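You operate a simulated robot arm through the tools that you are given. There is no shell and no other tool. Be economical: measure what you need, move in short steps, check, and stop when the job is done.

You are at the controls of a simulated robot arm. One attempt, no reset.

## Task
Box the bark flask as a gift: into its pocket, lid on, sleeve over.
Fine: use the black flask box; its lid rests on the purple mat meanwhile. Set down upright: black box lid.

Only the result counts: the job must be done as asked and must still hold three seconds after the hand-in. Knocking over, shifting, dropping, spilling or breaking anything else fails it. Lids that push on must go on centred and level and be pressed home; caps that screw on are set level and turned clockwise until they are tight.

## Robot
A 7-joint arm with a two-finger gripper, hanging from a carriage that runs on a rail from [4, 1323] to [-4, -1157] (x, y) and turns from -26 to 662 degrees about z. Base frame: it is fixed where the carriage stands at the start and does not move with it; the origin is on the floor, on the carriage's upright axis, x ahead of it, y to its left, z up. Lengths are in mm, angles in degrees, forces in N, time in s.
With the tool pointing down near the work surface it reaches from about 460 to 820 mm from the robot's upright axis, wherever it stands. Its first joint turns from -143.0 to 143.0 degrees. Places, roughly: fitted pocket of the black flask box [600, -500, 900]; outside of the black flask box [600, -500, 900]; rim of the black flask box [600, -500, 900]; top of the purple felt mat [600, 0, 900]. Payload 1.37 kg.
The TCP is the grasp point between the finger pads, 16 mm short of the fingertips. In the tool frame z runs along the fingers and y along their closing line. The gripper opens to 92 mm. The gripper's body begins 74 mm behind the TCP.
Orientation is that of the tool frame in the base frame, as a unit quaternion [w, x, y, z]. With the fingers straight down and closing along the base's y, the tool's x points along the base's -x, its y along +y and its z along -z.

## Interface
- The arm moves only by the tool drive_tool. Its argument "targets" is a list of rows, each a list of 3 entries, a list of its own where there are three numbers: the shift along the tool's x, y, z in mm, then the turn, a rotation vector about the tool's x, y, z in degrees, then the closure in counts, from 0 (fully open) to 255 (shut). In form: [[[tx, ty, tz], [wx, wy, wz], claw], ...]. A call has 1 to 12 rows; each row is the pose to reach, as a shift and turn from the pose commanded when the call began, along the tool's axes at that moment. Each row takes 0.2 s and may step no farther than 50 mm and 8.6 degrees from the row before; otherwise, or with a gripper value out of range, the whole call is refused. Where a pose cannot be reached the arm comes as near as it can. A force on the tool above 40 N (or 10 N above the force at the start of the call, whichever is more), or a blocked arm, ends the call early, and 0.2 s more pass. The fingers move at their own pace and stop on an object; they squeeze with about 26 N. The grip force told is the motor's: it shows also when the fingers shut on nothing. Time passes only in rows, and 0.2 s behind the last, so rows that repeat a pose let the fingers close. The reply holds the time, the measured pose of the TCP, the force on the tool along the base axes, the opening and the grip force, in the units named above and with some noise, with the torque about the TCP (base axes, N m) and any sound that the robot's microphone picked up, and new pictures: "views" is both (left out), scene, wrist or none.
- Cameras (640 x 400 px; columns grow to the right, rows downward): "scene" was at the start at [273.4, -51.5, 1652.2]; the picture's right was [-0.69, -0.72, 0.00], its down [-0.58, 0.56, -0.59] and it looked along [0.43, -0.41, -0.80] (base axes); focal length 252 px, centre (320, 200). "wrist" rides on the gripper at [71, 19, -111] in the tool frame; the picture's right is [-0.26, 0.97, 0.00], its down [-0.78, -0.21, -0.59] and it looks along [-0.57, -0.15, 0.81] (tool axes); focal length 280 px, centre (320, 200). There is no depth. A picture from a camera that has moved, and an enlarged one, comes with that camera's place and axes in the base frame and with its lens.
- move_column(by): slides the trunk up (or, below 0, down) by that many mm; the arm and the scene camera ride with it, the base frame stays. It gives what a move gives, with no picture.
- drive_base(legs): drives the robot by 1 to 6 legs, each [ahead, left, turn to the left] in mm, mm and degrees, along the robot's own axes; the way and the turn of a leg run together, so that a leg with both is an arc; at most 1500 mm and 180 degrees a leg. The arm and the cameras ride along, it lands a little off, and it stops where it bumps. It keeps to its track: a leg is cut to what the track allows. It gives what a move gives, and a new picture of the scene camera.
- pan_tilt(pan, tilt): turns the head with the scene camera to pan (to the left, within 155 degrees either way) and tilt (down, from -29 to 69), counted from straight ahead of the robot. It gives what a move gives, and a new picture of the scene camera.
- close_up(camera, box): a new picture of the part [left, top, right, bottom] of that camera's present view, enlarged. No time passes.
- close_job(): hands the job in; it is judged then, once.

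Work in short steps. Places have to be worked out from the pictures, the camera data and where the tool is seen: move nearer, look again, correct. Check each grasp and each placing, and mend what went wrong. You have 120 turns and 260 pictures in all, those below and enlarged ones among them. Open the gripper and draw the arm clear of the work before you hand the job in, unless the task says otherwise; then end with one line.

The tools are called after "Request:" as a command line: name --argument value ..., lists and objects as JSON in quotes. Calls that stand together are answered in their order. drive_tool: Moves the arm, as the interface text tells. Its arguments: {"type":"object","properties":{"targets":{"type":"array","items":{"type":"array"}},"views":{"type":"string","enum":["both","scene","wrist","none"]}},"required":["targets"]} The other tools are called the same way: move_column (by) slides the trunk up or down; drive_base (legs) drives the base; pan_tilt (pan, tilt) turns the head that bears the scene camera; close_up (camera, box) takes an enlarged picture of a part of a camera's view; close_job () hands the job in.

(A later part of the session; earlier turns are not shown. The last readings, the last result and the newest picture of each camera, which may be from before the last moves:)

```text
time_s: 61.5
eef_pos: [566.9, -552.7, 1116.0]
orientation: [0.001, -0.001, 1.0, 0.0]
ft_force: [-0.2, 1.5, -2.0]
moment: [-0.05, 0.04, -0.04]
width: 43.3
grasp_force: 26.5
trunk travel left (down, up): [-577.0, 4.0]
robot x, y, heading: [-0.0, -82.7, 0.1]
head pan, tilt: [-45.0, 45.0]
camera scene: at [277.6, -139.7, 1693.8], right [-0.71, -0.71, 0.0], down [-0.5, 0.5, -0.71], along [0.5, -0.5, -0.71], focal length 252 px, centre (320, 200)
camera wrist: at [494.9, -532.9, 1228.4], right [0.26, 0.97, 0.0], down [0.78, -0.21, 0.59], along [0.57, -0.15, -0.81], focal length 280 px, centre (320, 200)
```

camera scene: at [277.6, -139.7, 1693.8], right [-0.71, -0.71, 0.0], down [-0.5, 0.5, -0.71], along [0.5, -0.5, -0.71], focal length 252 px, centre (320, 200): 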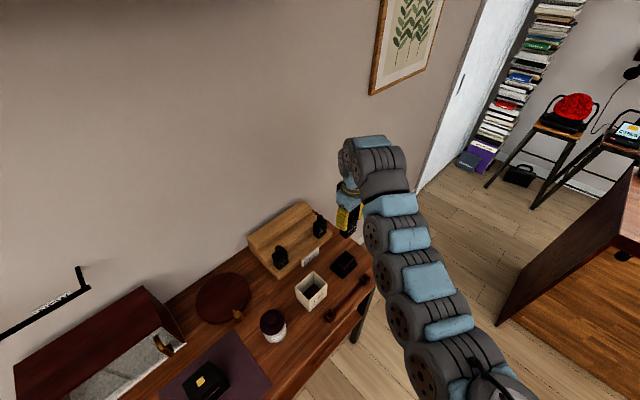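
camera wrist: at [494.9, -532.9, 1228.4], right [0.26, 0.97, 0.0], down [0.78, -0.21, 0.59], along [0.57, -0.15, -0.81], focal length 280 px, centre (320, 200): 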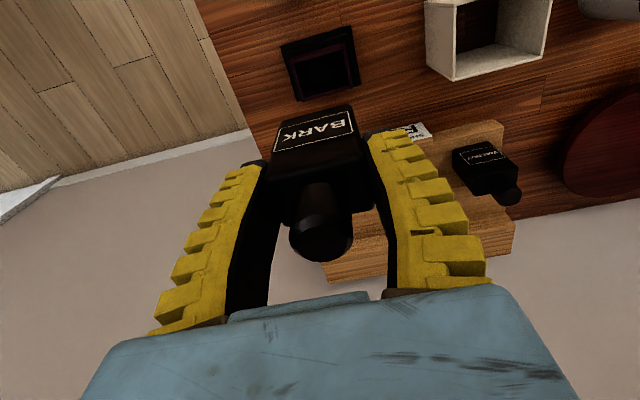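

The whole box base is now visible in both views; I zoom in to measure the pocket.

Request:
close_up --camera "wrist" --box '[275, 20, 365, 110]'

Request:
close_up --camera "scene" --box '[325, 245, 365, 285]'

Request:
close_up --camera "scene" --box '[325, 180, 375, 240]'

```text
4.44 times, centred on (320, 65) of wrist
camera zoom: at [494.9, -532.9, 1228.4], right [0.26, 0.97, 0.0], down [0.78, -0.21, 0.59], along [0.57, -0.15, -0.81], focal length 1246 px, centre (320, 800)
```

zoom: 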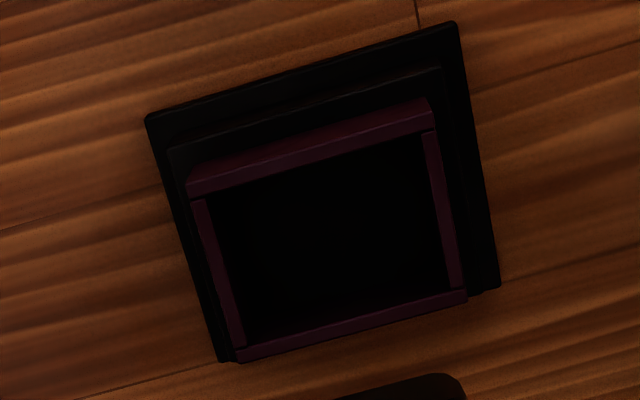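

```text
10.00 times, centred on (345, 265) of scene
camera zoom: at [277.6, -139.7, 1693.8], right [-0.71, -0.71, 0.0], down [-0.5, 0.5, -0.71], along [0.5, -0.5, -0.71], focal length 2523 px, centre (70, -450)
```

zoom: 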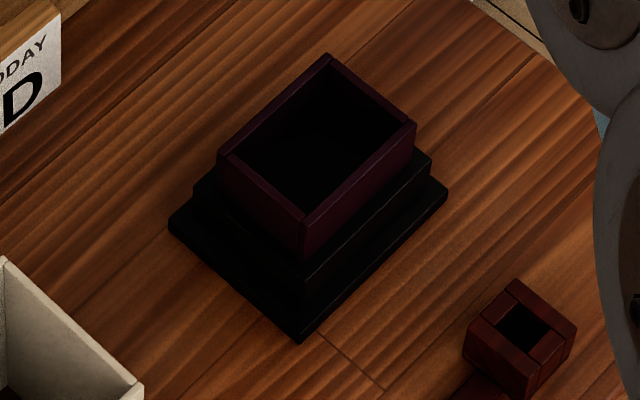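

```text
6.67 times, centred on (350, 210) of scene
camera zoom: at [277.6, -139.7, 1693.8], right [-0.71, -0.71, 0.0], down [-0.5, 0.5, -0.71], along [0.5, -0.5, -0.71], focal length 1682 px, centre (120, 133)
```

zoom: 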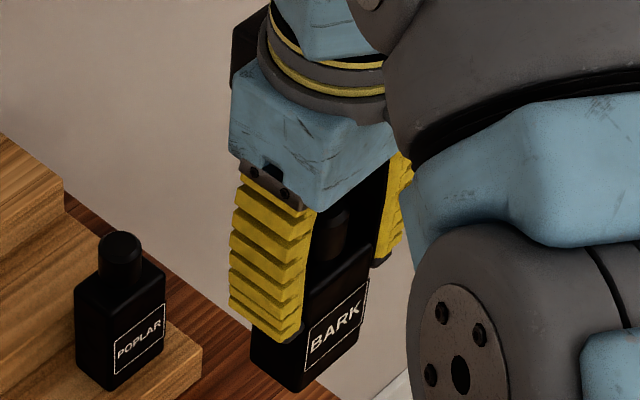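

Collar is 59×40 centred at [562,-549], top z≈905. I align the flask over it and descend to just above the collar.

Request:
drive_tool --targets '[[[4.4, 3.7, 0], [0, 0, 0], 255], [[4.4, 3.7, 40], [0, 0, 0], 255], [[4.4, 3.7, 80], [0, 0, 0], 255], [[4.4, 3.7, 115], [0, 0, 0], 255], [[4.4, 3.7, 130], [0, 0, 0], 255], [[4.4, 3.7, 130], [0, 0, 0], 255]]'

Request:
close_up --camera "scene" --box '[315, 230, 375, 290]'

Request:
close_up --camera "wrist" --box '[240, 40, 400, 200]'

```text
time_s: 62.9
eef_pos: [562.4, -549.2, 986.5]
orientation: [0.001, -0.001, 1.0, 0.0]
ft_force: [-0.1, 0.5, -3.2]
moment: [-0.01, 0.01, 0.0]
width: 43.5
grasp_force: 26.1
trunk travel left (down, up): [-577.0, 4.0]
robot x, y, heading: [-0.1, -81.7, 0.1]
head pan, tilt: [-45.0, 45.0]
camera scene: at [277.5, -139.8, 1693.8], right [-0.71, -0.71, 0.0], down [-0.5, 0.5, -0.71], along [0.5, -0.5, -0.71], focal length 252 px, centre (320, 200)
camera wrist: at [491.2, -529.0, 1098.3], right [0.26, 0.97, 0.0], down [0.78, -0.21, 0.59], along [0.57, -0.15, -0.81], focal length 280 px, centre (320, 200)
```

scene: 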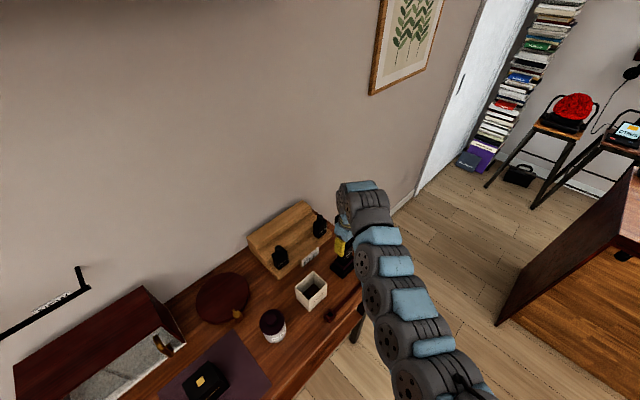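
wrist: 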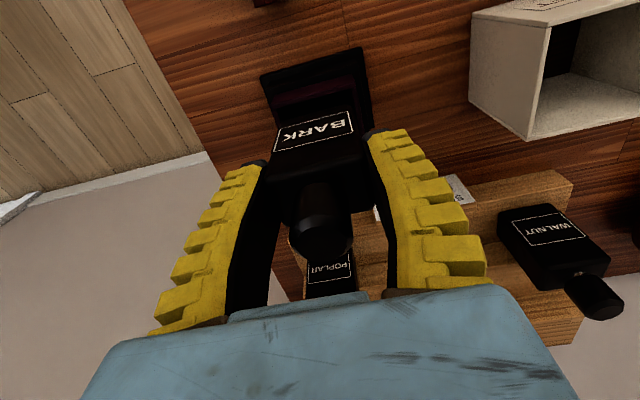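

```text
6.67 times, centred on (345, 260) of scene
camera zoom: at [277.5, -139.8, 1693.8], right [-0.71, -0.71, 0.0], down [-0.5, 0.5, -0.71], along [0.5, -0.5, -0.71], focal length 1682 px, centre (153, -200)
```

zoom: 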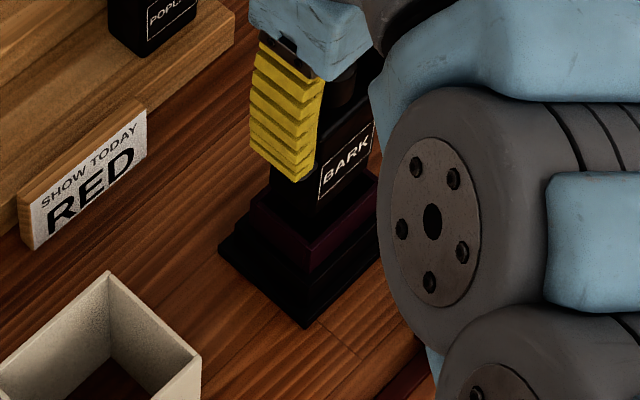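

```text
2.50 times, centred on (320, 120) of wrist
camera zoom: at [491.2, -529.0, 1098.3], right [0.26, 0.97, 0.0], down [0.78, -0.21, 0.59], along [0.57, -0.15, -0.81], focal length 701 px, centre (320, 400)
```

zoom: 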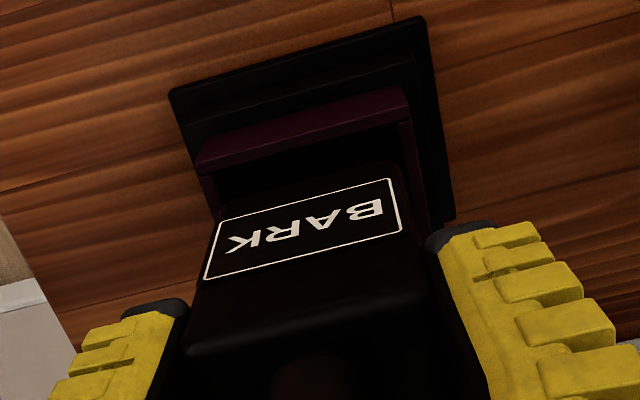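

Flask hangs above the pocket, aligned. I lower slowly with contact sensing.

Request:
drive_tool --targets '[[[0, 0, 5], [0, 0, 0], 255], [[0, 0, 10], [0, 0, 0], 255], [[0, 0, 14], [0, 0, 0], 255], [[0, 0, 18], [0, 0, 0], 255], [[0, 0, 22], [0, 0, 0], 255], [[0, 0, 26], [0, 0, 0], 255], [[0, 0, 30], [0, 0, 0], 255], [[0, 0, 34], [0, 0, 0], 255]]' --views "wrist"

Request:
close_up --camera "scene" --box '[315, 230, 375, 290]'

```text
time_s: 64.7
eef_pos: [563.4, -548.5, 952.0]
orientation: [0.0, 0.0, 1.0, 0.001]
ft_force: [-0.6, 0.5, -2.8]
moment: [-0.03, -0.03, 0.04]
width: 43.2
grasp_force: 26.0
trunk travel left (down, up): [-577.0, 4.0]
robot x, y, heading: [2.9, -83.9, 0.2]
head pan, tilt: [-45.0, 45.0]
camera wrist: at [491.7, -528.5, 1064.2], right [0.26, 0.97, 0.0], down [0.78, -0.21, 0.59], along [0.57, -0.15, -0.81], focal length 280 px, centre (320, 200)
```

wrist: 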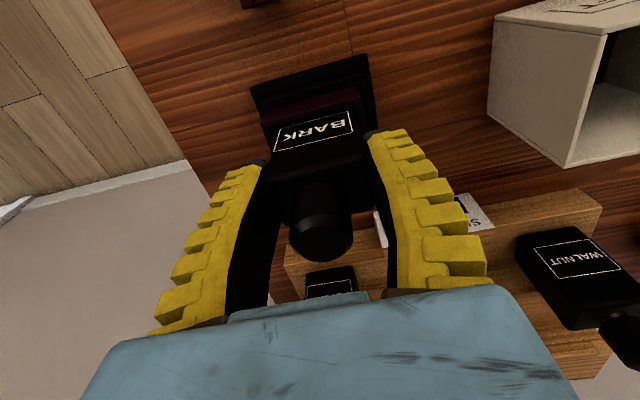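

```text
6.67 times, centred on (345, 260) of scene
camera zoom: at [277.5, -139.8, 1693.8], right [-0.71, -0.71, 0.0], down [-0.5, 0.5, -0.71], along [0.5, -0.5, -0.71], focal length 1682 px, centre (153, -200)
```

zoom: 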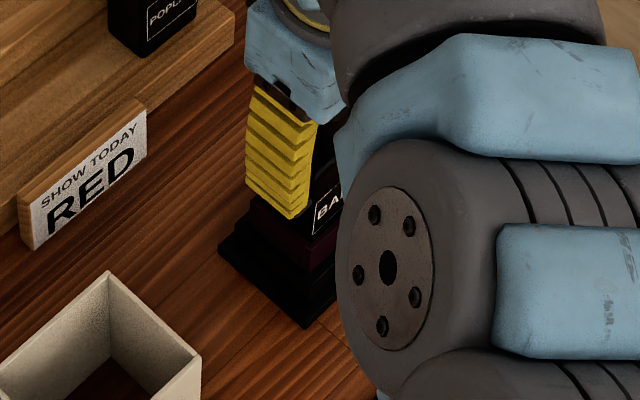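

No force yet; continuing down in 3 mm steps.

Request:
drive_tool --targets '[[[0, 0, 3], [0, 0, 0], 255], [[0, 0, 6], [0, 0, 0], 255], [[0, 0, 9], [0, 0, 0], 255], [[0, 0, 12], [0, 0, 0], 255], [[0, 0, 15], [0, 0, 0], 255], [[0, 0, 18], [0, 0, 0], 255]]' --views "wrist"

Request:
close_up --camera "wrist" --box '[240, 40, 400, 200]'

```text
time_s: 66.1
eef_pos: [563.2, -547.9, 935.4]
orientation: [0.001, -0.001, 1.0, 0.0]
ft_force: [-0.3, -1.1, -2.4]
moment: [0.01, 0.0, 0.0]
width: 43.8
grasp_force: 25.6
trunk travel left (down, up): [-577.0, 4.0]
robot x, y, heading: [-1.2, -83.7, -0.1]
head pan, tilt: [-45.0, 45.0]
camera wrist: at [491.9, -528.8, 1046.7], right [0.26, 0.97, 0.0], down [0.78, -0.21, 0.59], along [0.57, -0.15, -0.81], focal length 280 px, centre (320, 200)
```

wrist: 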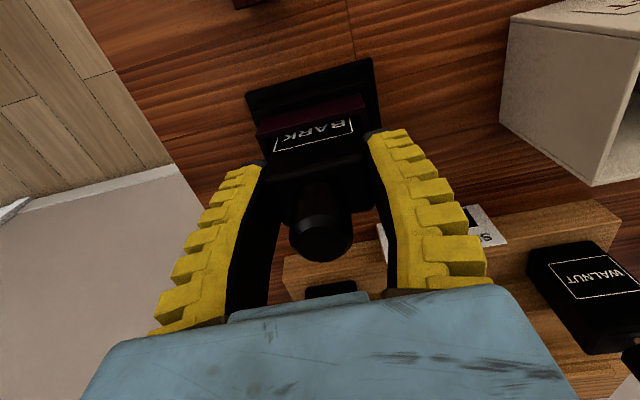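

```text
2.50 times, centred on (320, 120) of wrist
camera zoom: at [491.9, -528.8, 1046.7], right [0.26, 0.97, 0.0], down [0.78, -0.21, 0.59], along [0.57, -0.15, -0.81], focal length 701 px, centre (320, 400)
```

zoom: 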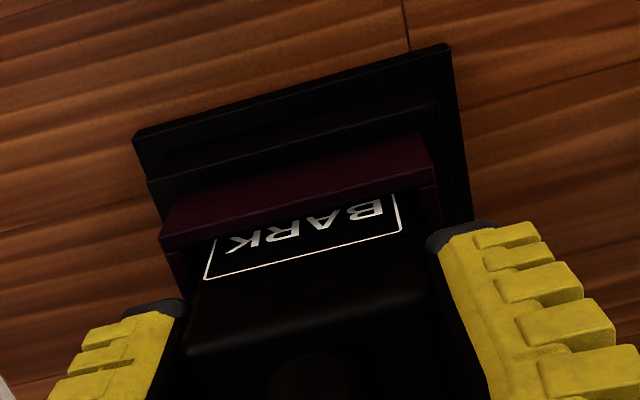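

Fingertips near the collar rim now. I lower gently until first contact.

Request:
drive_tool --targets '[[[0, 0, 2], [0, 0, 0], 255], [[0, 0, 4], [0, 0, 0], 255], [[0, 0, 6], [0, 0, 0], 255], [[0, 0, 8], [0, 0, 0], 255], [[0, 0, 10], [0, 0, 0], 255]]' --views "wrist"

Request:
close_up --camera "wrist" --box '[240, 40, 400, 200]'

```text
time_s: 67.3
eef_pos: [564.3, -548.4, 926.4]
orientation: [0.002, -0.001, 1.0, 0.001]
ft_force: [-3.9, 5.7, 14.0]
moment: [0.15, 0.28, -0.05]
width: 43.9
grasp_force: 25.8
trunk travel left (down, up): [-577.0, 4.0]
robot x, y, heading: [-0.1, -81.8, -0.0]
head pan, tilt: [-45.0, 45.0]
camera wrist: at [492.3, -528.8, 1038.1], right [0.26, 0.97, 0.0], down [0.78, -0.21, 0.59], along [0.57, -0.15, -0.81], focal length 280 px, centre (320, 200)
```

wrist: 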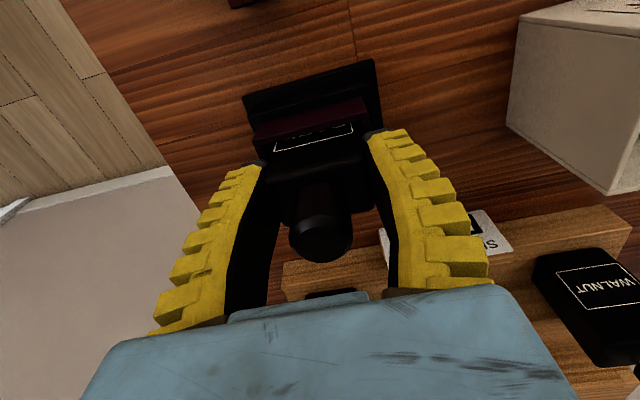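

```text
2.50 times, centred on (320, 120) of wrist
camera zoom: at [492.3, -528.8, 1038.1], right [0.26, 0.97, 0.0], down [0.78, -0.21, 0.59], along [0.57, -0.15, -0.81], focal length 701 px, centre (320, 400)
```

zoom: 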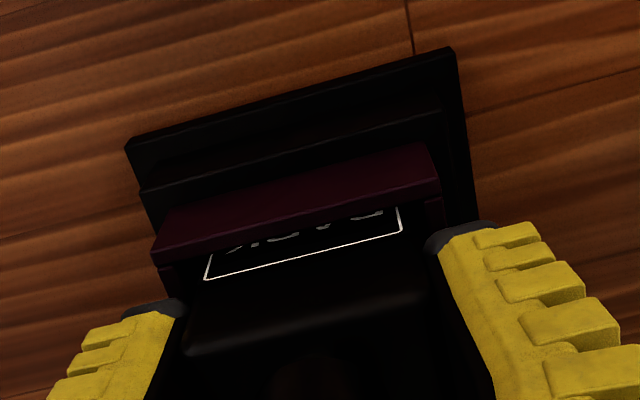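

Contact at TCP z≈926. I ease up 1 mm, open, and watch whether the flask drops or stays.

Request:
drive_tool --targets '[[[0, 0, -1.5], [0, 0, 0], 255], [[0, 0, -1.5], [0, 0, 0], 90], [[0, 0, -1.5], [0, 0, 0], 60], [[0, 0, -1.5], [0, 0, 0], 60]]' --views "wrist"

Request:
close_up --camera "wrist" --box '[240, 40, 400, 240]'

```text
time_s: 68.3
eef_pos: [563.3, -548.1, 925.8]
orientation: [0.001, 0.0, 1.0, 0.0]
ft_force: [-0.5, 0.5, 0.7]
moment: [-0.01, 0.0, -0.01]
width: 72.4
grasp_force: 1.3
trunk travel left (down, up): [-577.0, 4.0]
robot x, y, heading: [-1.2, -79.4, 0.2]
head pan, tilt: [-45.0, 45.0]
camera wrist: at [491.9, -528.7, 1038.4], right [0.26, 0.97, 0.0], down [0.78, -0.21, 0.59], along [0.57, -0.15, -0.81], focal length 280 px, centre (320, 200)
```

wrist: 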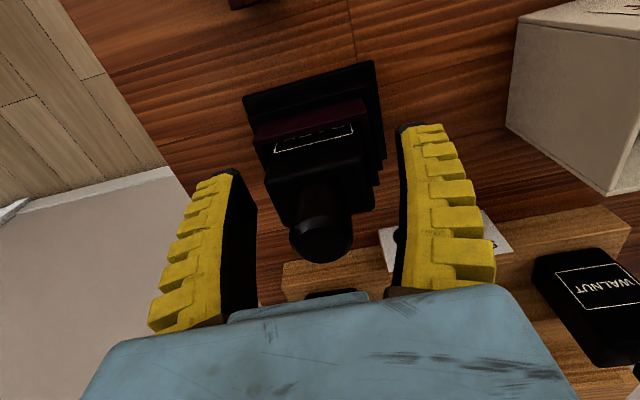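

```text
2.00 times, centred on (320, 140) of wrist
camera zoom: at [491.9, -528.7, 1038.4], right [0.26, 0.97, 0.0], down [0.78, -0.21, 0.59], along [0.57, -0.15, -0.81], focal length 561 px, centre (320, 320)
```

zoom: 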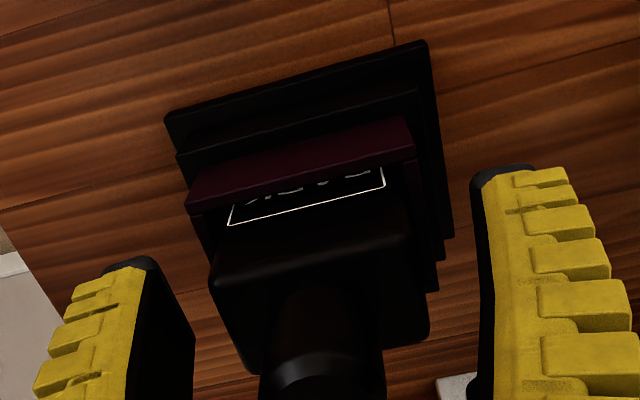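

The flask stayed put. I go up, close the fingers and press gently on the cap to verify it is seated.

Request:
drive_tool --targets '[[[0, 0, -30], [0, 0, 0], 30], [[0, 0, -75], [0, 0, 0], 0], [[0, 0, -75], [0, 0, 0], 255], [[0, 0, -75], [0, 0, 0], 255], [[0, 0, -75], [0, 0, 0], 255]]' --views "wrist"

Request:
drive_tool --targets '[[[0, 0, 5], [0, 0, 0], 255], [[0, 0, 10], [0, 0, 0], 255], [[0, 0, 13], [0, 0, 0], 255], [[0, 0, 16], [0, 0, 0], 255], [[0, 0, 19], [0, 0, 0], 255], [[0, 0, 22], [0, 0, 0], 255], [[0, 0, 25], [0, 0, 0], 255], [[0, 0, 28], [0, 0, 0], 255]]' --views "wrist"

```text
time_s: 69.5
eef_pos: [562.7, -549.3, 1002.0]
orientation: [0.0, 0.0, 1.0, 0.0]
ft_force: [0.3, 0.1, -0.4]
moment: [0.03, -0.01, -0.01]
width: 0.1
grasp_force: 26.2
trunk travel left (down, up): [-577.0, 4.0]
robot x, y, heading: [4.1, -81.8, 0.2]
head pan, tilt: [-45.0, 45.0]
camera wrist: at [491.9, -528.8, 1113.0], right [0.26, 0.97, 0.0], down [0.78, -0.21, 0.59], along [0.57, -0.15, -0.81], focal length 280 px, centre (320, 200)
```

wrist: 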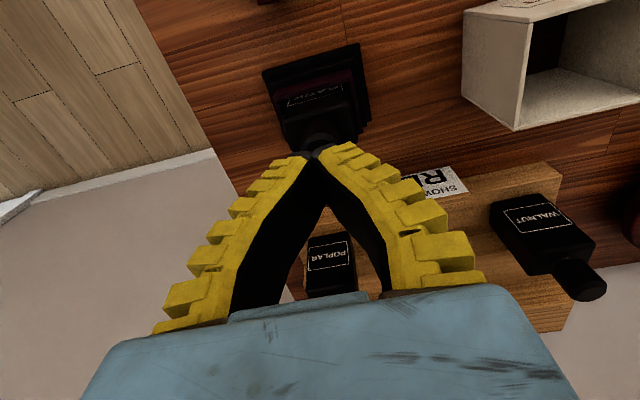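

```text
time_s: 71.3
eef_pos: [563.6, -549.0, 974.4]
orientation: [0.002, 0.0, 1.0, -0.001]
ft_force: [-2.0, 2.2, 15.0]
moment: [0.08, 0.06, -0.01]
width: 6.2
grasp_force: 25.7
trunk travel left (down, up): [-577.0, 4.0]
robot x, y, heading: [2.6, -83.1, 0.1]
head pan, tilt: [-45.0, 45.0]
camera wrist: at [492.7, -529.6, 1086.9], right [0.26, 0.97, 0.0], down [0.78, -0.21, 0.59], along [0.57, -0.16, -0.81], focal length 280 px, centre (320, 200)
```

wrist: 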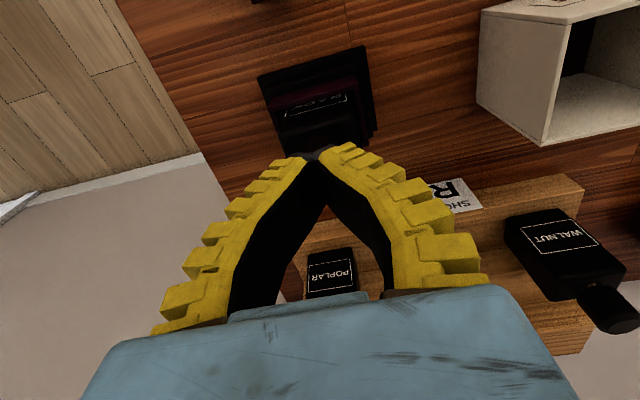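

Pressing gives 15 N at z≈974. I back up to the earlier pose and compare how the flask sits.

Request:
drive_tool --targets '[[[0, 0, -15], [0, 0, 0], 255], [[0, 0, -55], [0, 0, 0], 255], [[0, 0, -100], [0, 0, 0], 0], [[0, 0, -125], [0, 0, 0], 0]]'

Request:
close_up --camera "scene" --box '[315, 220, 375, 290]'

Request:
close_up --camera "wrist" --box '[270, 10, 370, 110]'

```text
time_s: 72.3
eef_pos: [562.6, -549.5, 1098.2]
orientation: [0.0, 0.0, 1.0, 0.0]
ft_force: [-0.4, 0.9, -0.1]
moment: [-0.02, -0.01, 0.02]
width: 91.9
grasp_force: 0.1
trunk travel left (down, up): [-577.0, 4.0]
robot x, y, heading: [-2.8, -82.2, 0.1]
head pan, tilt: [-45.0, 45.0]
camera scene: at [277.5, -139.8, 1693.8], right [-0.71, -0.71, 0.0], down [-0.5, 0.5, -0.71], along [0.5, -0.5, -0.71], focal length 252 px, centre (320, 200)
camera wrist: at [492.5, -529.1, 1210.0], right [0.26, 0.97, 0.0], down [0.78, -0.21, 0.59], along [0.57, -0.15, -0.81], focal length 280 px, centre (320, 200)
```

scene: 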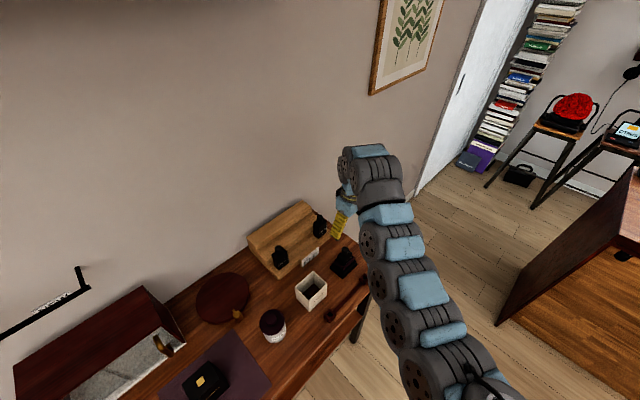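
wrist: 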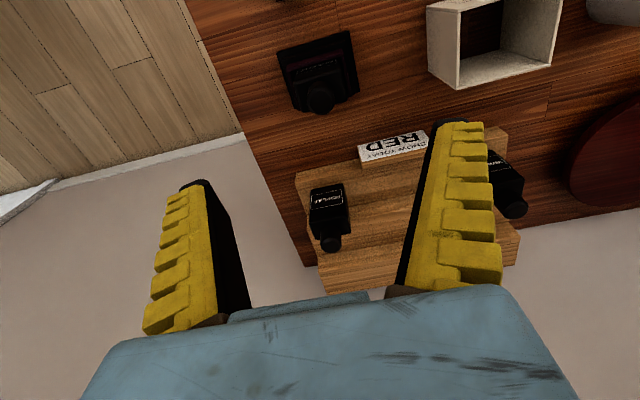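

```text
5.71 times, centred on (345, 255) of scene
camera zoom: at [277.5, -139.8, 1693.8], right [-0.71, -0.71, 0.0], down [-0.5, 0.5, -0.71], along [0.5, -0.5, -0.71], focal length 1442 px, centre (177, -114)
```

zoom: 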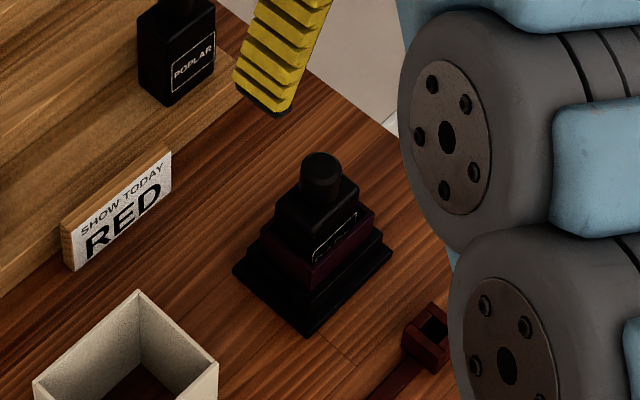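

```text
4.00 times, centred on (320, 60) of wrist
camera zoom: at [492.5, -529.1, 1210.0], right [0.26, 0.97, 0.0], down [0.78, -0.21, 0.59], along [0.57, -0.15, -0.81], focal length 1122 px, centre (320, 760)
```

zoom: 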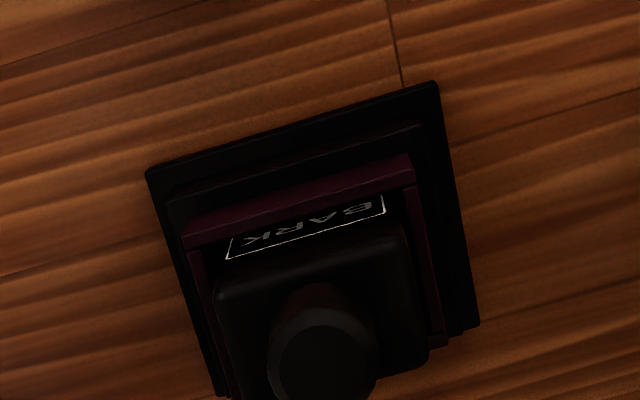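

The flask sits straight in the pocket and didn't move on release or pressing. Now back to the lid on the mat.

Request:
drive_base --legs '[[0, 529, 0]]'

Request:
drive_tool --targets '[[[0, 0, 40], [0, 0, 0], 0], [[0, 0, 80], [0, 0, 0], 0], [[0, 0, 80], [0, 0, 0], 0]]' --views "wrist"

Request:
close_up --camera "wrist" --box '[240, 80, 400, 240]'

```text
time_s: 75.3
eef_pos: [562.2, -21.1, 1096.8]
orientation: [0.0, 0.003, 1.0, 0.001]
ft_force: [0.1, -0.3, 0.3]
moment: [0.03, -0.01, -0.05]
width: 92.1
grasp_force: 0.0
trunk travel left (down, up): [-577.0, 4.0]
robot x, y, heading: [0.6, 449.1, -0.1]
head pan, tilt: [-45.0, 45.0]
camera scene: at [279.0, 389.1, 1693.8], right [-0.71, -0.7, 0.0], down [-0.5, 0.5, -0.71], along [0.5, -0.5, -0.71], focal length 252 px, centre (320, 200)
```

scene: 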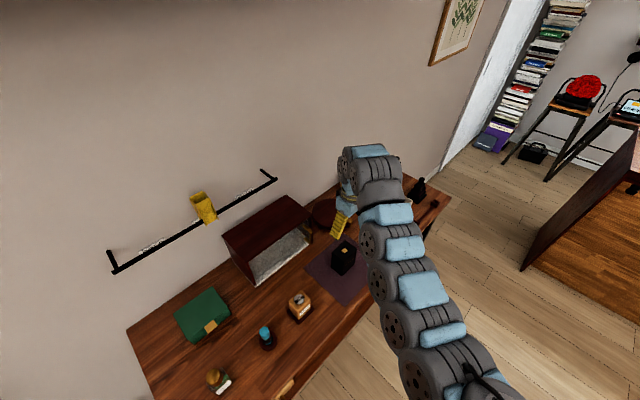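

```text
time_s: 76.2
eef_pos: [563.2, -20.5, 1018.5]
orientation: [0.001, 0.002, 1.0, 0.001]
ft_force: [0.9, 0.0, -0.3]
moment: [-0.01, 0.01, 0.01]
width: 91.6
grasp_force: 0.0
trunk travel left (down, up): [-577.0, 4.0]
robot x, y, heading: [2.5, 448.5, -0.2]
head pan, tilt: [-45.0, 45.0]
camera wrist: at [492.2, -0.8, 1130.2], right [0.27, 0.96, 0.0], down [0.78, -0.22, 0.59], along [0.57, -0.16, -0.81], focal length 280 px, centre (320, 200)
```

wrist: 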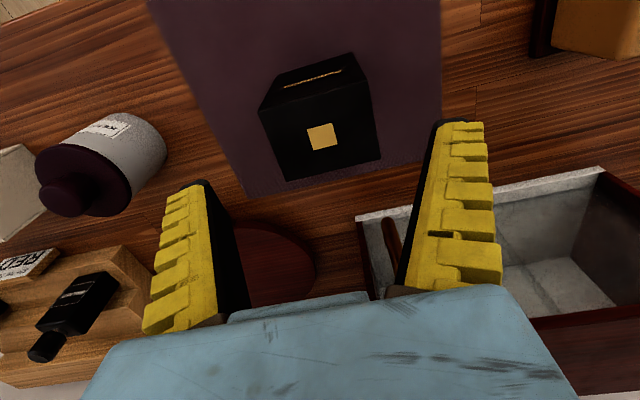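

```text
2.50 times, centred on (320, 160) of wrist
camera zoom: at [492.2, -0.8, 1130.2], right [0.27, 0.96, 0.0], down [0.78, -0.22, 0.59], along [0.57, -0.16, -0.81], focal length 701 px, centre (320, 300)
```

zoom: 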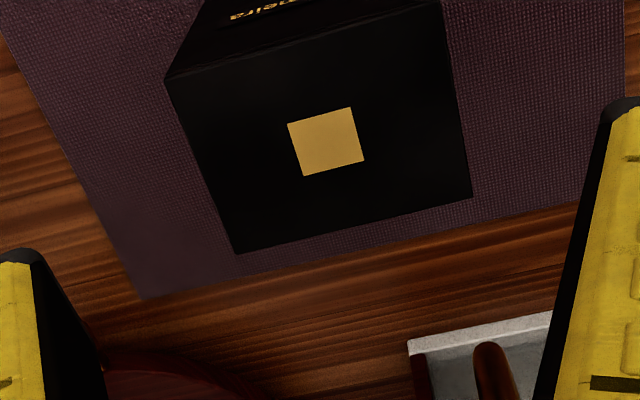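

The lid top triangulates to about [566,-19.5]. I shift 3 mm, descend to z≈928 and grip.

Request:
drive_tool --targets '[[[-2.8, 0.8, 30], [0, 0, 0.2], 0], [[-2.8, 0.8, 60], [0, 0, 0.2], 0], [[-2.8, 0.8, 90], [0, 0, 0.2], 0], [[-2.8, 0.8, 90], [0, 0, 0.2], 255], [[-2.8, 0.8, 90], [0, 0, 0.2], 255], [[-2.8, 0.8, 90], [0, 0, 0.2], 255]]'

Request:
drive_tool --targets '[[[0, 0, -5], [0, 0, 0], 255], [[0, 0, -45], [0, 0, 0], 255], [[0, 0, -90], [0, 0, 0], 255], [[0, 0, -135], [0, 0, 0], 255], [[0, 0, -170], [0, 0, 0], 255], [[0, 0, -190], [0, 0, 0], 255]]' --views "wrist"

```text
time_s: 77.5
eef_pos: [566.9, -21.8, 927.0]
orientation: [0.001, 0.005, 1.0, 0.0]
ft_force: [0.9, -0.2, -0.3]
moment: [-0.02, -0.01, -0.03]
width: 72.6
grasp_force: 26.4
trunk travel left (down, up): [-577.0, 4.0]
robot x, y, heading: [2.4, 446.5, -0.1]
head pan, tilt: [-45.0, 45.0]
camera scene: at [278.9, 389.1, 1693.8], right [-0.71, -0.7, 0.0], down [-0.5, 0.5, -0.71], along [0.5, -0.5, -0.71], focal length 252 px, centre (320, 200)
camera wrist: at [494.6, -0.1, 1039.0], right [0.27, 0.96, 0.0], down [0.78, -0.22, 0.59], along [0.57, -0.16, -0.81], focal length 280 px, centre (320, 200)
```

scene: 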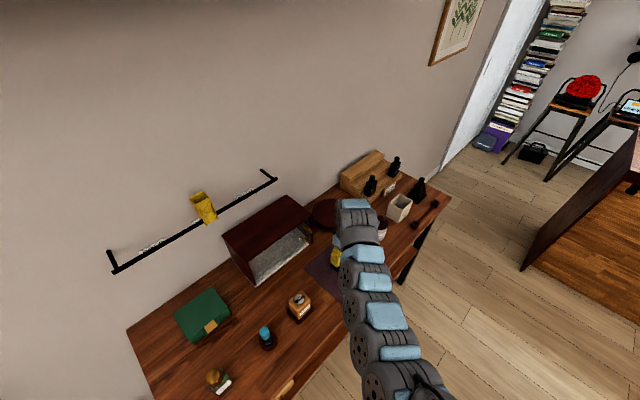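
wrist: 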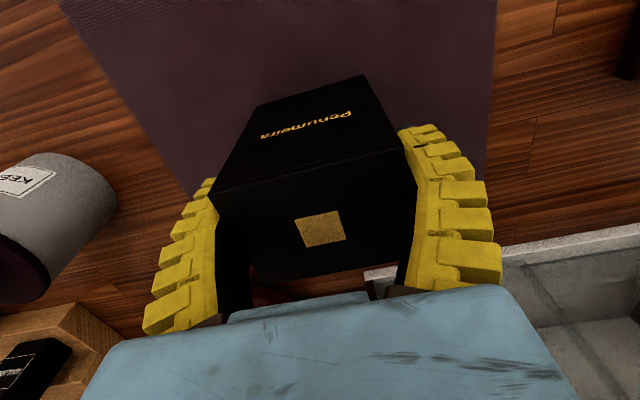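

```text
time_s: 79.0
eef_pos: [566.6, -21.7, 1118.2]
orientation: [0.001, 0.004, 1.0, 0.001]
ft_force: [-0.8, 0.9, -0.9]
moment: [-0.04, 0.04, -0.01]
width: 72.4
grasp_force: 26.1
trunk travel left (down, up): [-577.0, 4.0]
robot x, y, heading: [0.3, 450.7, -0.2]
head pan, tilt: [-45.0, 45.0]
camera wrist: at [495.1, -0.4, 1230.3], right [0.27, 0.96, 0.0], down [0.78, -0.22, 0.59], along [0.57, -0.16, -0.81], focal length 280 px, centre (320, 200)
```

wrist: 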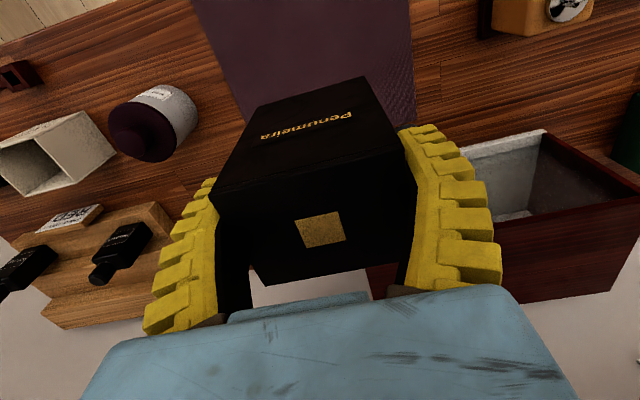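

Lid in hand (sitting ~4 mm higher in the grip). I drive back to the box, squaring the small yaw.

Request:
drive_base --legs '[[0, -528, 0]]'

Request:
drive_tool --targets '[[[0, 0, 0], [0.1, 0, -0.5], 255], [[0, 0, 0], [0.1, 0, -0.5], 255]]'

Request:
close_up --camera "scene" --box '[310, 200, 390, 290]'

Request:
close_up --camera "wrist" --box '[230, 10, 410, 130]'

```text
time_s: 82.0
eef_pos: [566.1, -547.5, 1117.4]
orientation: [0.001, 0.002, 1.0, 0.0]
ft_force: [-0.6, 0.6, -0.2]
moment: [0.0, -0.03, 0.01]
width: 72.2
grasp_force: 26.0
trunk travel left (down, up): [-577.0, 4.0]
robot x, y, heading: [-1.7, -83.6, 0.1]
head pan, tilt: [-45.0, 45.0]
camera scene: at [277.5, -139.7, 1693.8], right [-0.71, -0.71, 0.0], down [-0.5, 0.5, -0.71], along [0.5, -0.5, -0.71], focal length 252 px, centre (320, 200)
```

scene: 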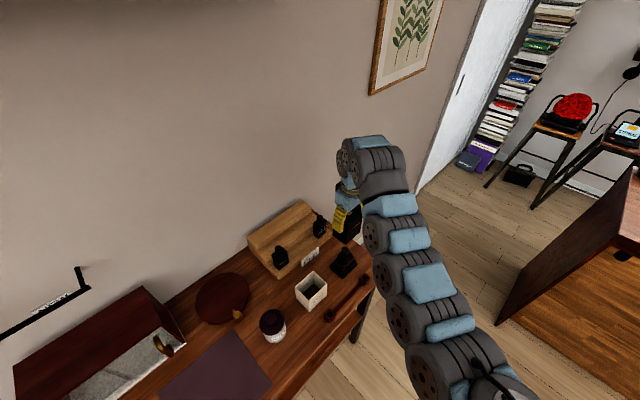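

```text
time_s: 82.6
eef_pos: [566.3, -548.8, 1117.7]
orientation: [0.001, -0.003, 1.0, -0.001]
ft_force: [0.0, 0.7, -0.6]
moment: [0.01, -0.01, -0.04]
width: 72.2
grasp_force: 26.1
trunk travel left (down, up): [-577.0, 4.0]
robot x, y, heading: [-2.9, -82.7, 0.1]
head pan, tilt: [-45.0, 45.0]
camera scene: at [277.5, -139.7, 1693.8], right [-0.71, -0.71, 0.0], down [-0.5, 0.5, -0.71], along [0.5, -0.5, -0.71], focal length 252 px, centre (320, 200)
camera wrist: at [495.2, -528.9, 1229.8], right [0.26, 0.97, 0.0], down [0.78, -0.21, 0.59], along [0.57, -0.15, -0.81], focal length 280 px, centre (320, 200)
```

scene: 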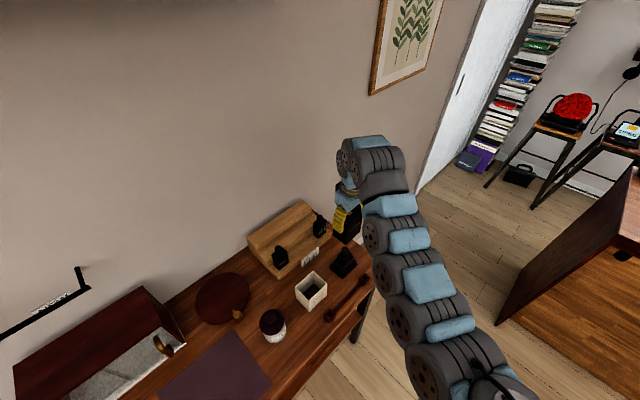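
wrist: 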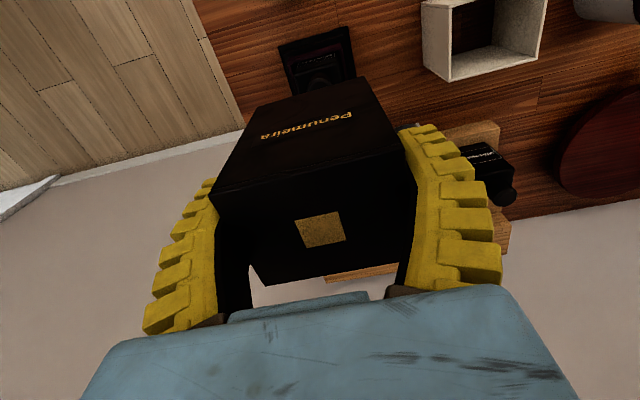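

```text
4.44 times, centred on (350, 245) of scene
camera zoom: at [277.5, -139.7, 1693.8], right [-0.71, -0.71, 0.0], down [-0.5, 0.5, -0.71], along [0.5, -0.5, -0.71], focal length 1122 px, centre (187, 0)
```

zoom: 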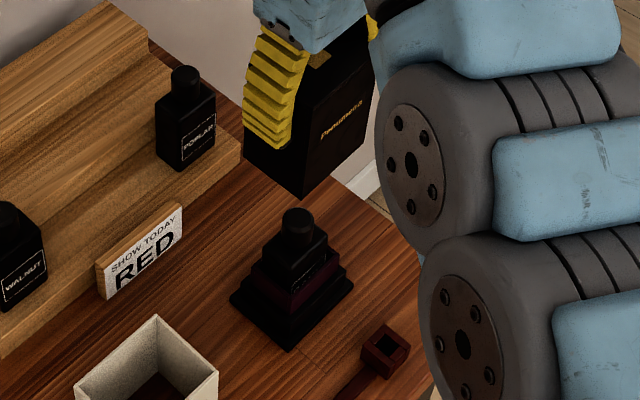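

```text
3.33 times, centred on (320, 70) of wrist
camera zoom: at [495.2, -528.9, 1229.8], right [0.26, 0.97, 0.0], down [0.78, -0.21, 0.59], along [0.57, -0.15, -0.81], focal length 935 px, centre (320, 633)
```

zoom: 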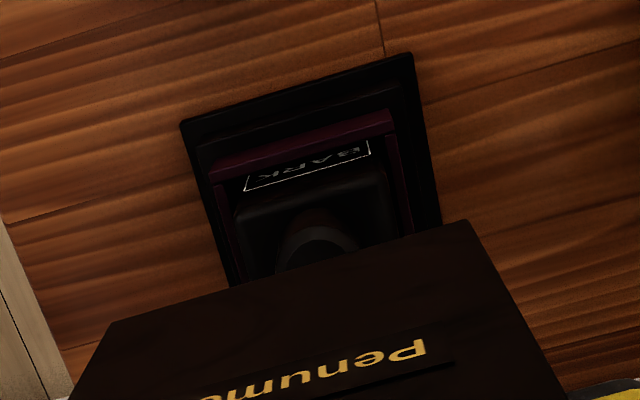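

I align (x 562.5, y −549.3, tiny yaw fix) and descend until the lid edge is just above the collar.

Request:
drive_tool --targets '[[[3.8, -0.5, 0], [0, 0, 0.25], 255], [[3.8, -0.5, 30], [0, 0, 0.25], 255], [[3.8, -0.5, 60], [0, 0, 0.25], 255], [[3.8, -0.5, 90], [0, 0, 0.25], 255], [[3.8, -0.5, 115], [0, 0, 0.25], 255], [[3.8, -0.5, 126], [0, 0, 0.25], 255], [[3.8, -0.5, 126], [0, 0, 0.25], 255]]'

Request:
close_up --camera "scene" --box '[315, 230, 375, 290]'

Request:
close_up --camera "wrist" --box '[230, 30, 410, 150]'

```text
time_s: 84.2
eef_pos: [563.3, -549.6, 991.3]
orientation: [0.001, -0.001, 1.0, -0.001]
ft_force: [-0.1, -1.1, 0.1]
moment: [0.0, 0.02, 0.03]
width: 72.3
grasp_force: 26.1
trunk travel left (down, up): [-577.0, 4.0]
robot x, y, heading: [-4.1, -80.5, 0.3]
head pan, tilt: [-45.0, 45.0]
camera scene: at [277.5, -139.7, 1693.9], right [-0.71, -0.71, 0.0], down [-0.5, 0.5, -0.71], along [0.5, -0.5, -0.71], focal length 252 px, centre (320, 200)
camera wrist: at [491.6, -528.9, 1103.4], right [0.26, 0.97, 0.0], down [0.78, -0.21, 0.59], along [0.57, -0.15, -0.81], focal length 280 px, centre (320, 200)
```

scene: 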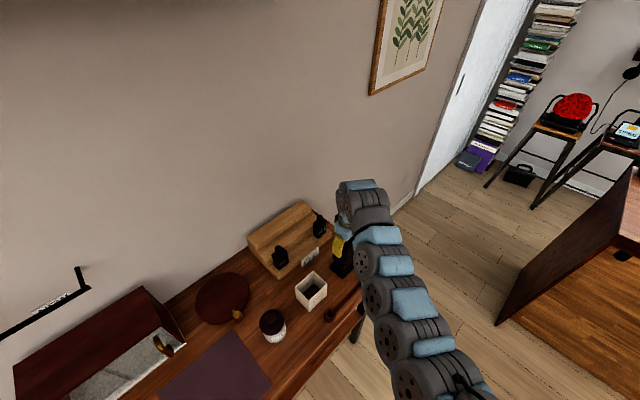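
wrist: 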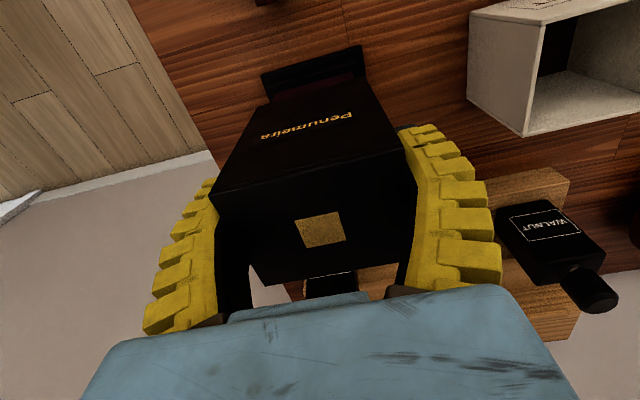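

```text
6.67 times, centred on (345, 260) of scene
camera zoom: at [277.5, -139.7, 1693.9], right [-0.71, -0.71, 0.0], down [-0.5, 0.5, -0.71], along [0.5, -0.5, -0.71], focal length 1682 px, centre (153, -200)
```

zoom: 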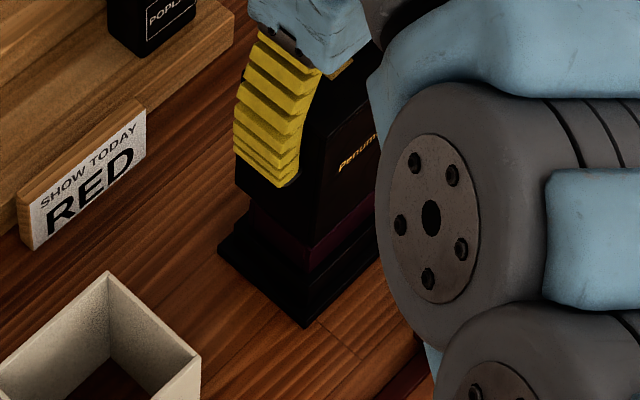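

```text
3.33 times, centred on (320, 90) of wrist
camera zoom: at [491.6, -528.9, 1103.4], right [0.26, 0.97, 0.0], down [0.78, -0.21, 0.59], along [0.57, -0.15, -0.81], focal length 935 px, centre (320, 567)
```

zoom: 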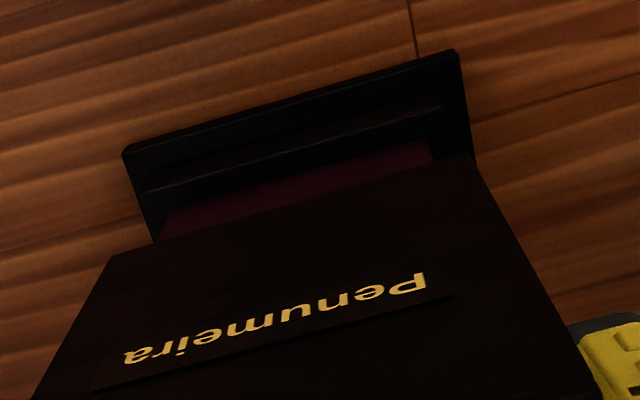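

The lid edge projects exactly onto the shoulder edge (≤0.5 mm). I lower in small steps with contact sensing.

Request:
drive_tool --targets '[[[0, -0.4, 4], [0, 0, 0], 255], [[0, -0.4, 8], [0, 0, 0], 255], [[0, -0.4, 12], [0, 0, 0], 255], [[0, -0.4, 16], [0, 0, 0], 255], [[0, -0.4, 20], [0, 0, 0], 255], [[0, -0.4, 24], [0, 0, 0], 255], [[0, -0.4, 28], [0, 0, 0], 255], [[0, -0.4, 32], [0, 0, 0], 255]]' --views "wrist"

Request:
close_up --camera "scene" --box '[315, 230, 375, 290]'

Request:
close_up --camera "wrist" --box '[230, 30, 410, 150]'

```text
time_s: 86.0
eef_pos: [562.6, -548.7, 959.5]
orientation: [0.0, 0.0, 1.0, -0.001]
ft_force: [-0.6, -0.7, 0.1]
moment: [-0.01, -0.02, -0.03]
width: 72.4
grasp_force: 26.0
trunk travel left (down, up): [-577.0, 4.0]
robot x, y, heading: [-3.1, -80.6, -0.1]
head pan, tilt: [-45.0, 45.0]
camera wrist: at [491.9, -529.2, 1071.6], right [0.26, 0.97, 0.0], down [0.78, -0.21, 0.59], along [0.57, -0.15, -0.81], focal length 280 px, centre (320, 200)
```

wrist: 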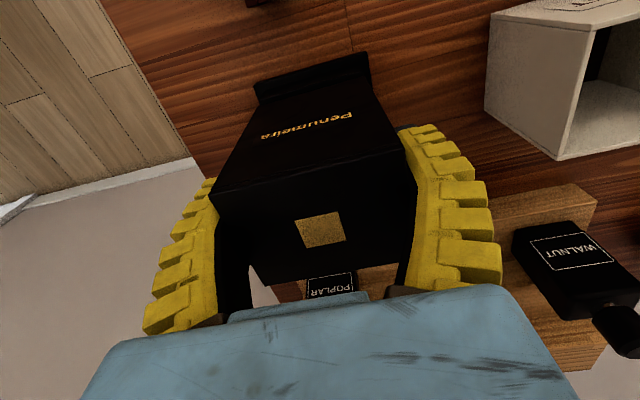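

```text
6.67 times, centred on (345, 260) of scene
camera zoom: at [277.5, -139.7, 1693.8], right [-0.71, -0.71, 0.0], down [-0.5, 0.5, -0.71], along [0.5, -0.5, -0.71], focal length 1682 px, centre (153, -200)
```

zoom: 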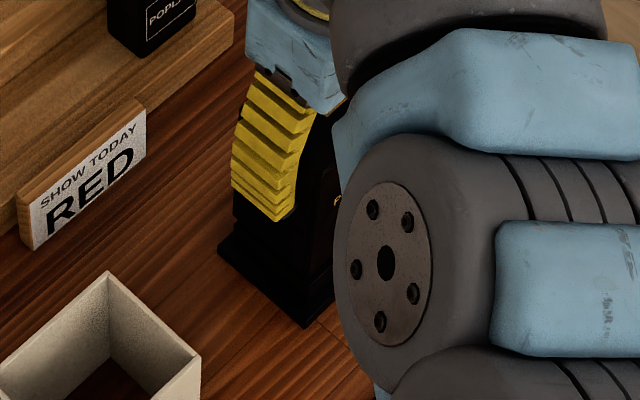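

```text
3.33 times, centred on (320, 90) of wrist
camera zoom: at [491.9, -529.2, 1071.6], right [0.26, 0.97, 0.0], down [0.78, -0.21, 0.59], along [0.57, -0.15, -0.81], focal length 935 px, centre (320, 567)
```

zoom: 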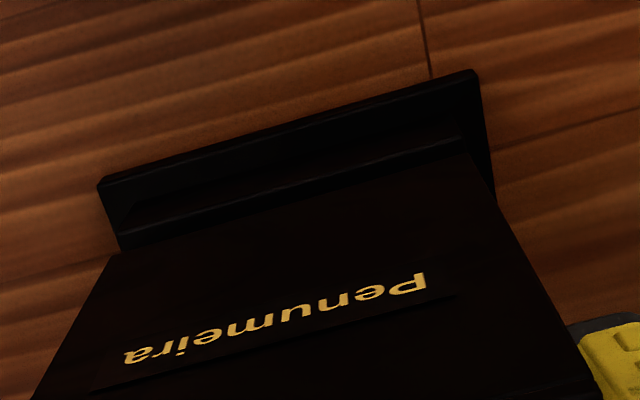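

The collar is inside the lid without force. I continue down until it seats.

Request:
drive_tool --targets '[[[0, 0, 2], [0, 0, 0], 255], [[0, 0, 4], [0, 0, 0], 255], [[0, 0, 5.5], [0, 0, 0], 255], [[0, 0, 7], [0, 0, 0], 255], [[0, 0, 8.5], [0, 0, 0], 255], [[0, 0, 10], [0, 0, 0], 255]]' --views "wrist"

Request:
close_up --camera "wrist" --box '[230, 30, 410, 150]'

```text
time_s: 87.4
eef_pos: [564.3, -550.5, 951.9]
orientation: [0.002, 0.0, 1.0, -0.001]
ft_force: [-5.5, 6.6, 20.6]
moment: [0.21, 0.14, -0.01]
width: 72.3
grasp_force: 26.3
trunk travel left (down, up): [-577.0, 4.0]
robot x, y, heading: [1.0, -86.1, -0.1]
head pan, tilt: [-45.0, 45.0]
camera wrist: at [492.5, -530.3, 1063.6], right [0.26, 0.97, 0.0], down [0.78, -0.21, 0.59], along [0.57, -0.16, -0.81], focal length 280 px, centre (320, 200)
```

wrist: 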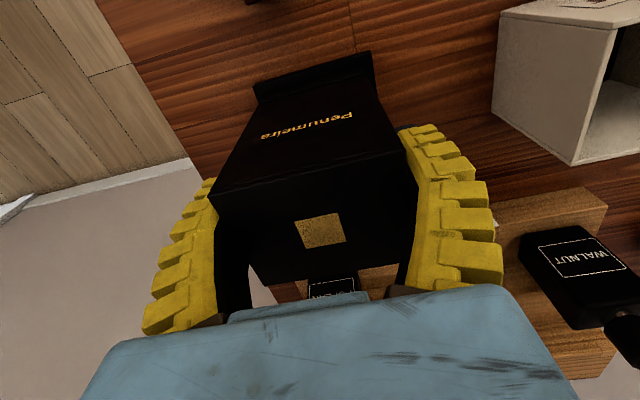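

```text
3.33 times, centred on (320, 90) of wrist
camera zoom: at [492.5, -530.3, 1063.6], right [0.26, 0.97, 0.0], down [0.78, -0.21, 0.59], along [0.57, -0.16, -0.81], focal length 935 px, centre (320, 567)
```

zoom: 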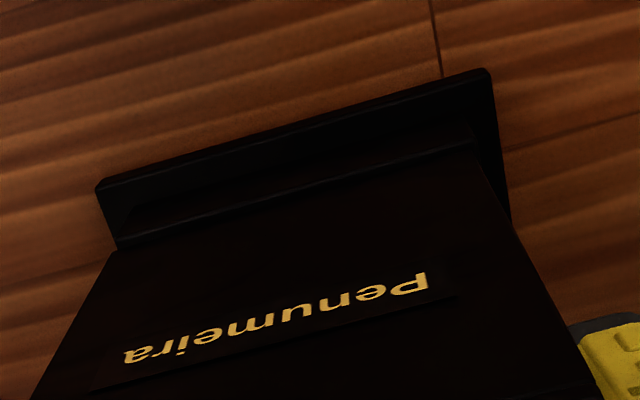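

Seated at z≈952 as predicted, 21 N. I release, rise, close the fingers and press the lid centre.

Request:
drive_tool --targets '[[[0, 0, -1.5], [0, 0, 0], 255], [[0, 0, -1.5], [0, 0, 0], 0], [[0, 0, -1.5], [0, 0, 0], 0], [[0, 0, -1.5], [0, 0, 0], 0], [[0, 0, -30], [0, 0, 0], 0], [[0, 0, -70], [0, 0, 0], 0], [[0, 0, -70], [0, 0, 0], 255], [[0, 0, -70], [0, 0, 0], 255], [[0, 0, -70], [0, 0, 0], 255]]' --views "wrist"

Request:
drive_tool --targets '[[[0, 0, 10], [0, 0, 0], 255], [[0, 0, 16], [0, 0, 0], 255], [[0, 0, 20], [0, 0, 0], 255], [[0, 0, 24], [0, 0, 0], 255], [[0, 0, 28], [0, 0, 0], 255], [[0, 0, 32], [0, 0, 0], 255], [[0, 0, 36], [0, 0, 0], 255], [[0, 0, 40], [0, 0, 0], 255]]' --views "wrist"

```text
time_s: 89.4
eef_pos: [564.0, -549.0, 1020.1]
orientation: [0.001, 0.0, 1.0, -0.001]
ft_force: [-0.4, -0.4, 0.2]
moment: [0.0, -0.02, 0.03]
width: 0.1
grasp_force: 26.3
trunk travel left (down, up): [-577.0, 4.0]
robot x, y, heading: [-2.2, -82.7, -0.2]
head pan, tilt: [-45.0, 45.0]
camera wrist: at [492.4, -529.3, 1131.5], right [0.26, 0.97, 0.0], down [0.78, -0.21, 0.59], along [0.57, -0.15, -0.81], focal length 280 px, centre (320, 200)
```

wrist: 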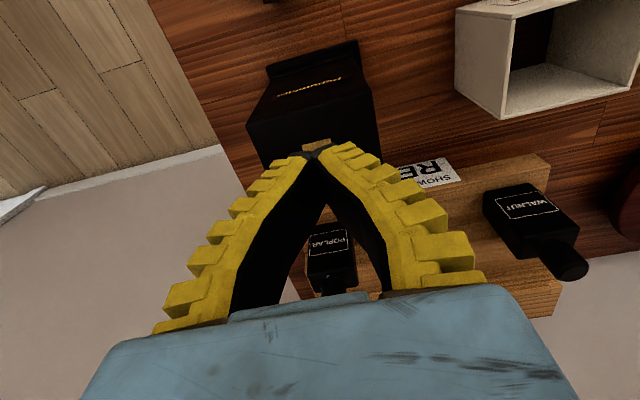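

```text
time_s: 91.0
eef_pos: [564.9, -552.5, 990.5]
orientation: [0.004, 0.001, 1.0, -0.005]
ft_force: [-8.5, 4.5, 31.0]
moment: [0.03, 0.2, -0.01]
width: 6.2
grasp_force: 26.2
trunk travel left (down, up): [-577.0, 4.0]
robot x, y, heading: [-0.7, -83.4, 0.0]
head pan, tilt: [-45.0, 45.0]
stopped in row 7: the force on the tool passed its limit at 43 N (the readings are from after the stop); the commanded pose is now the measured one
camera wrist: at [493.2, -531.5, 1101.3], right [0.26, 0.97, -0.01], down [0.78, -0.21, 0.6], along [0.57, -0.16, -0.8], focal length 280 px, centre (320, 200)
```

wrist: 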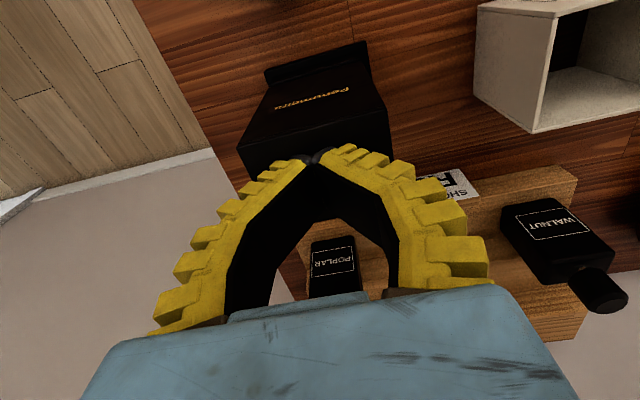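

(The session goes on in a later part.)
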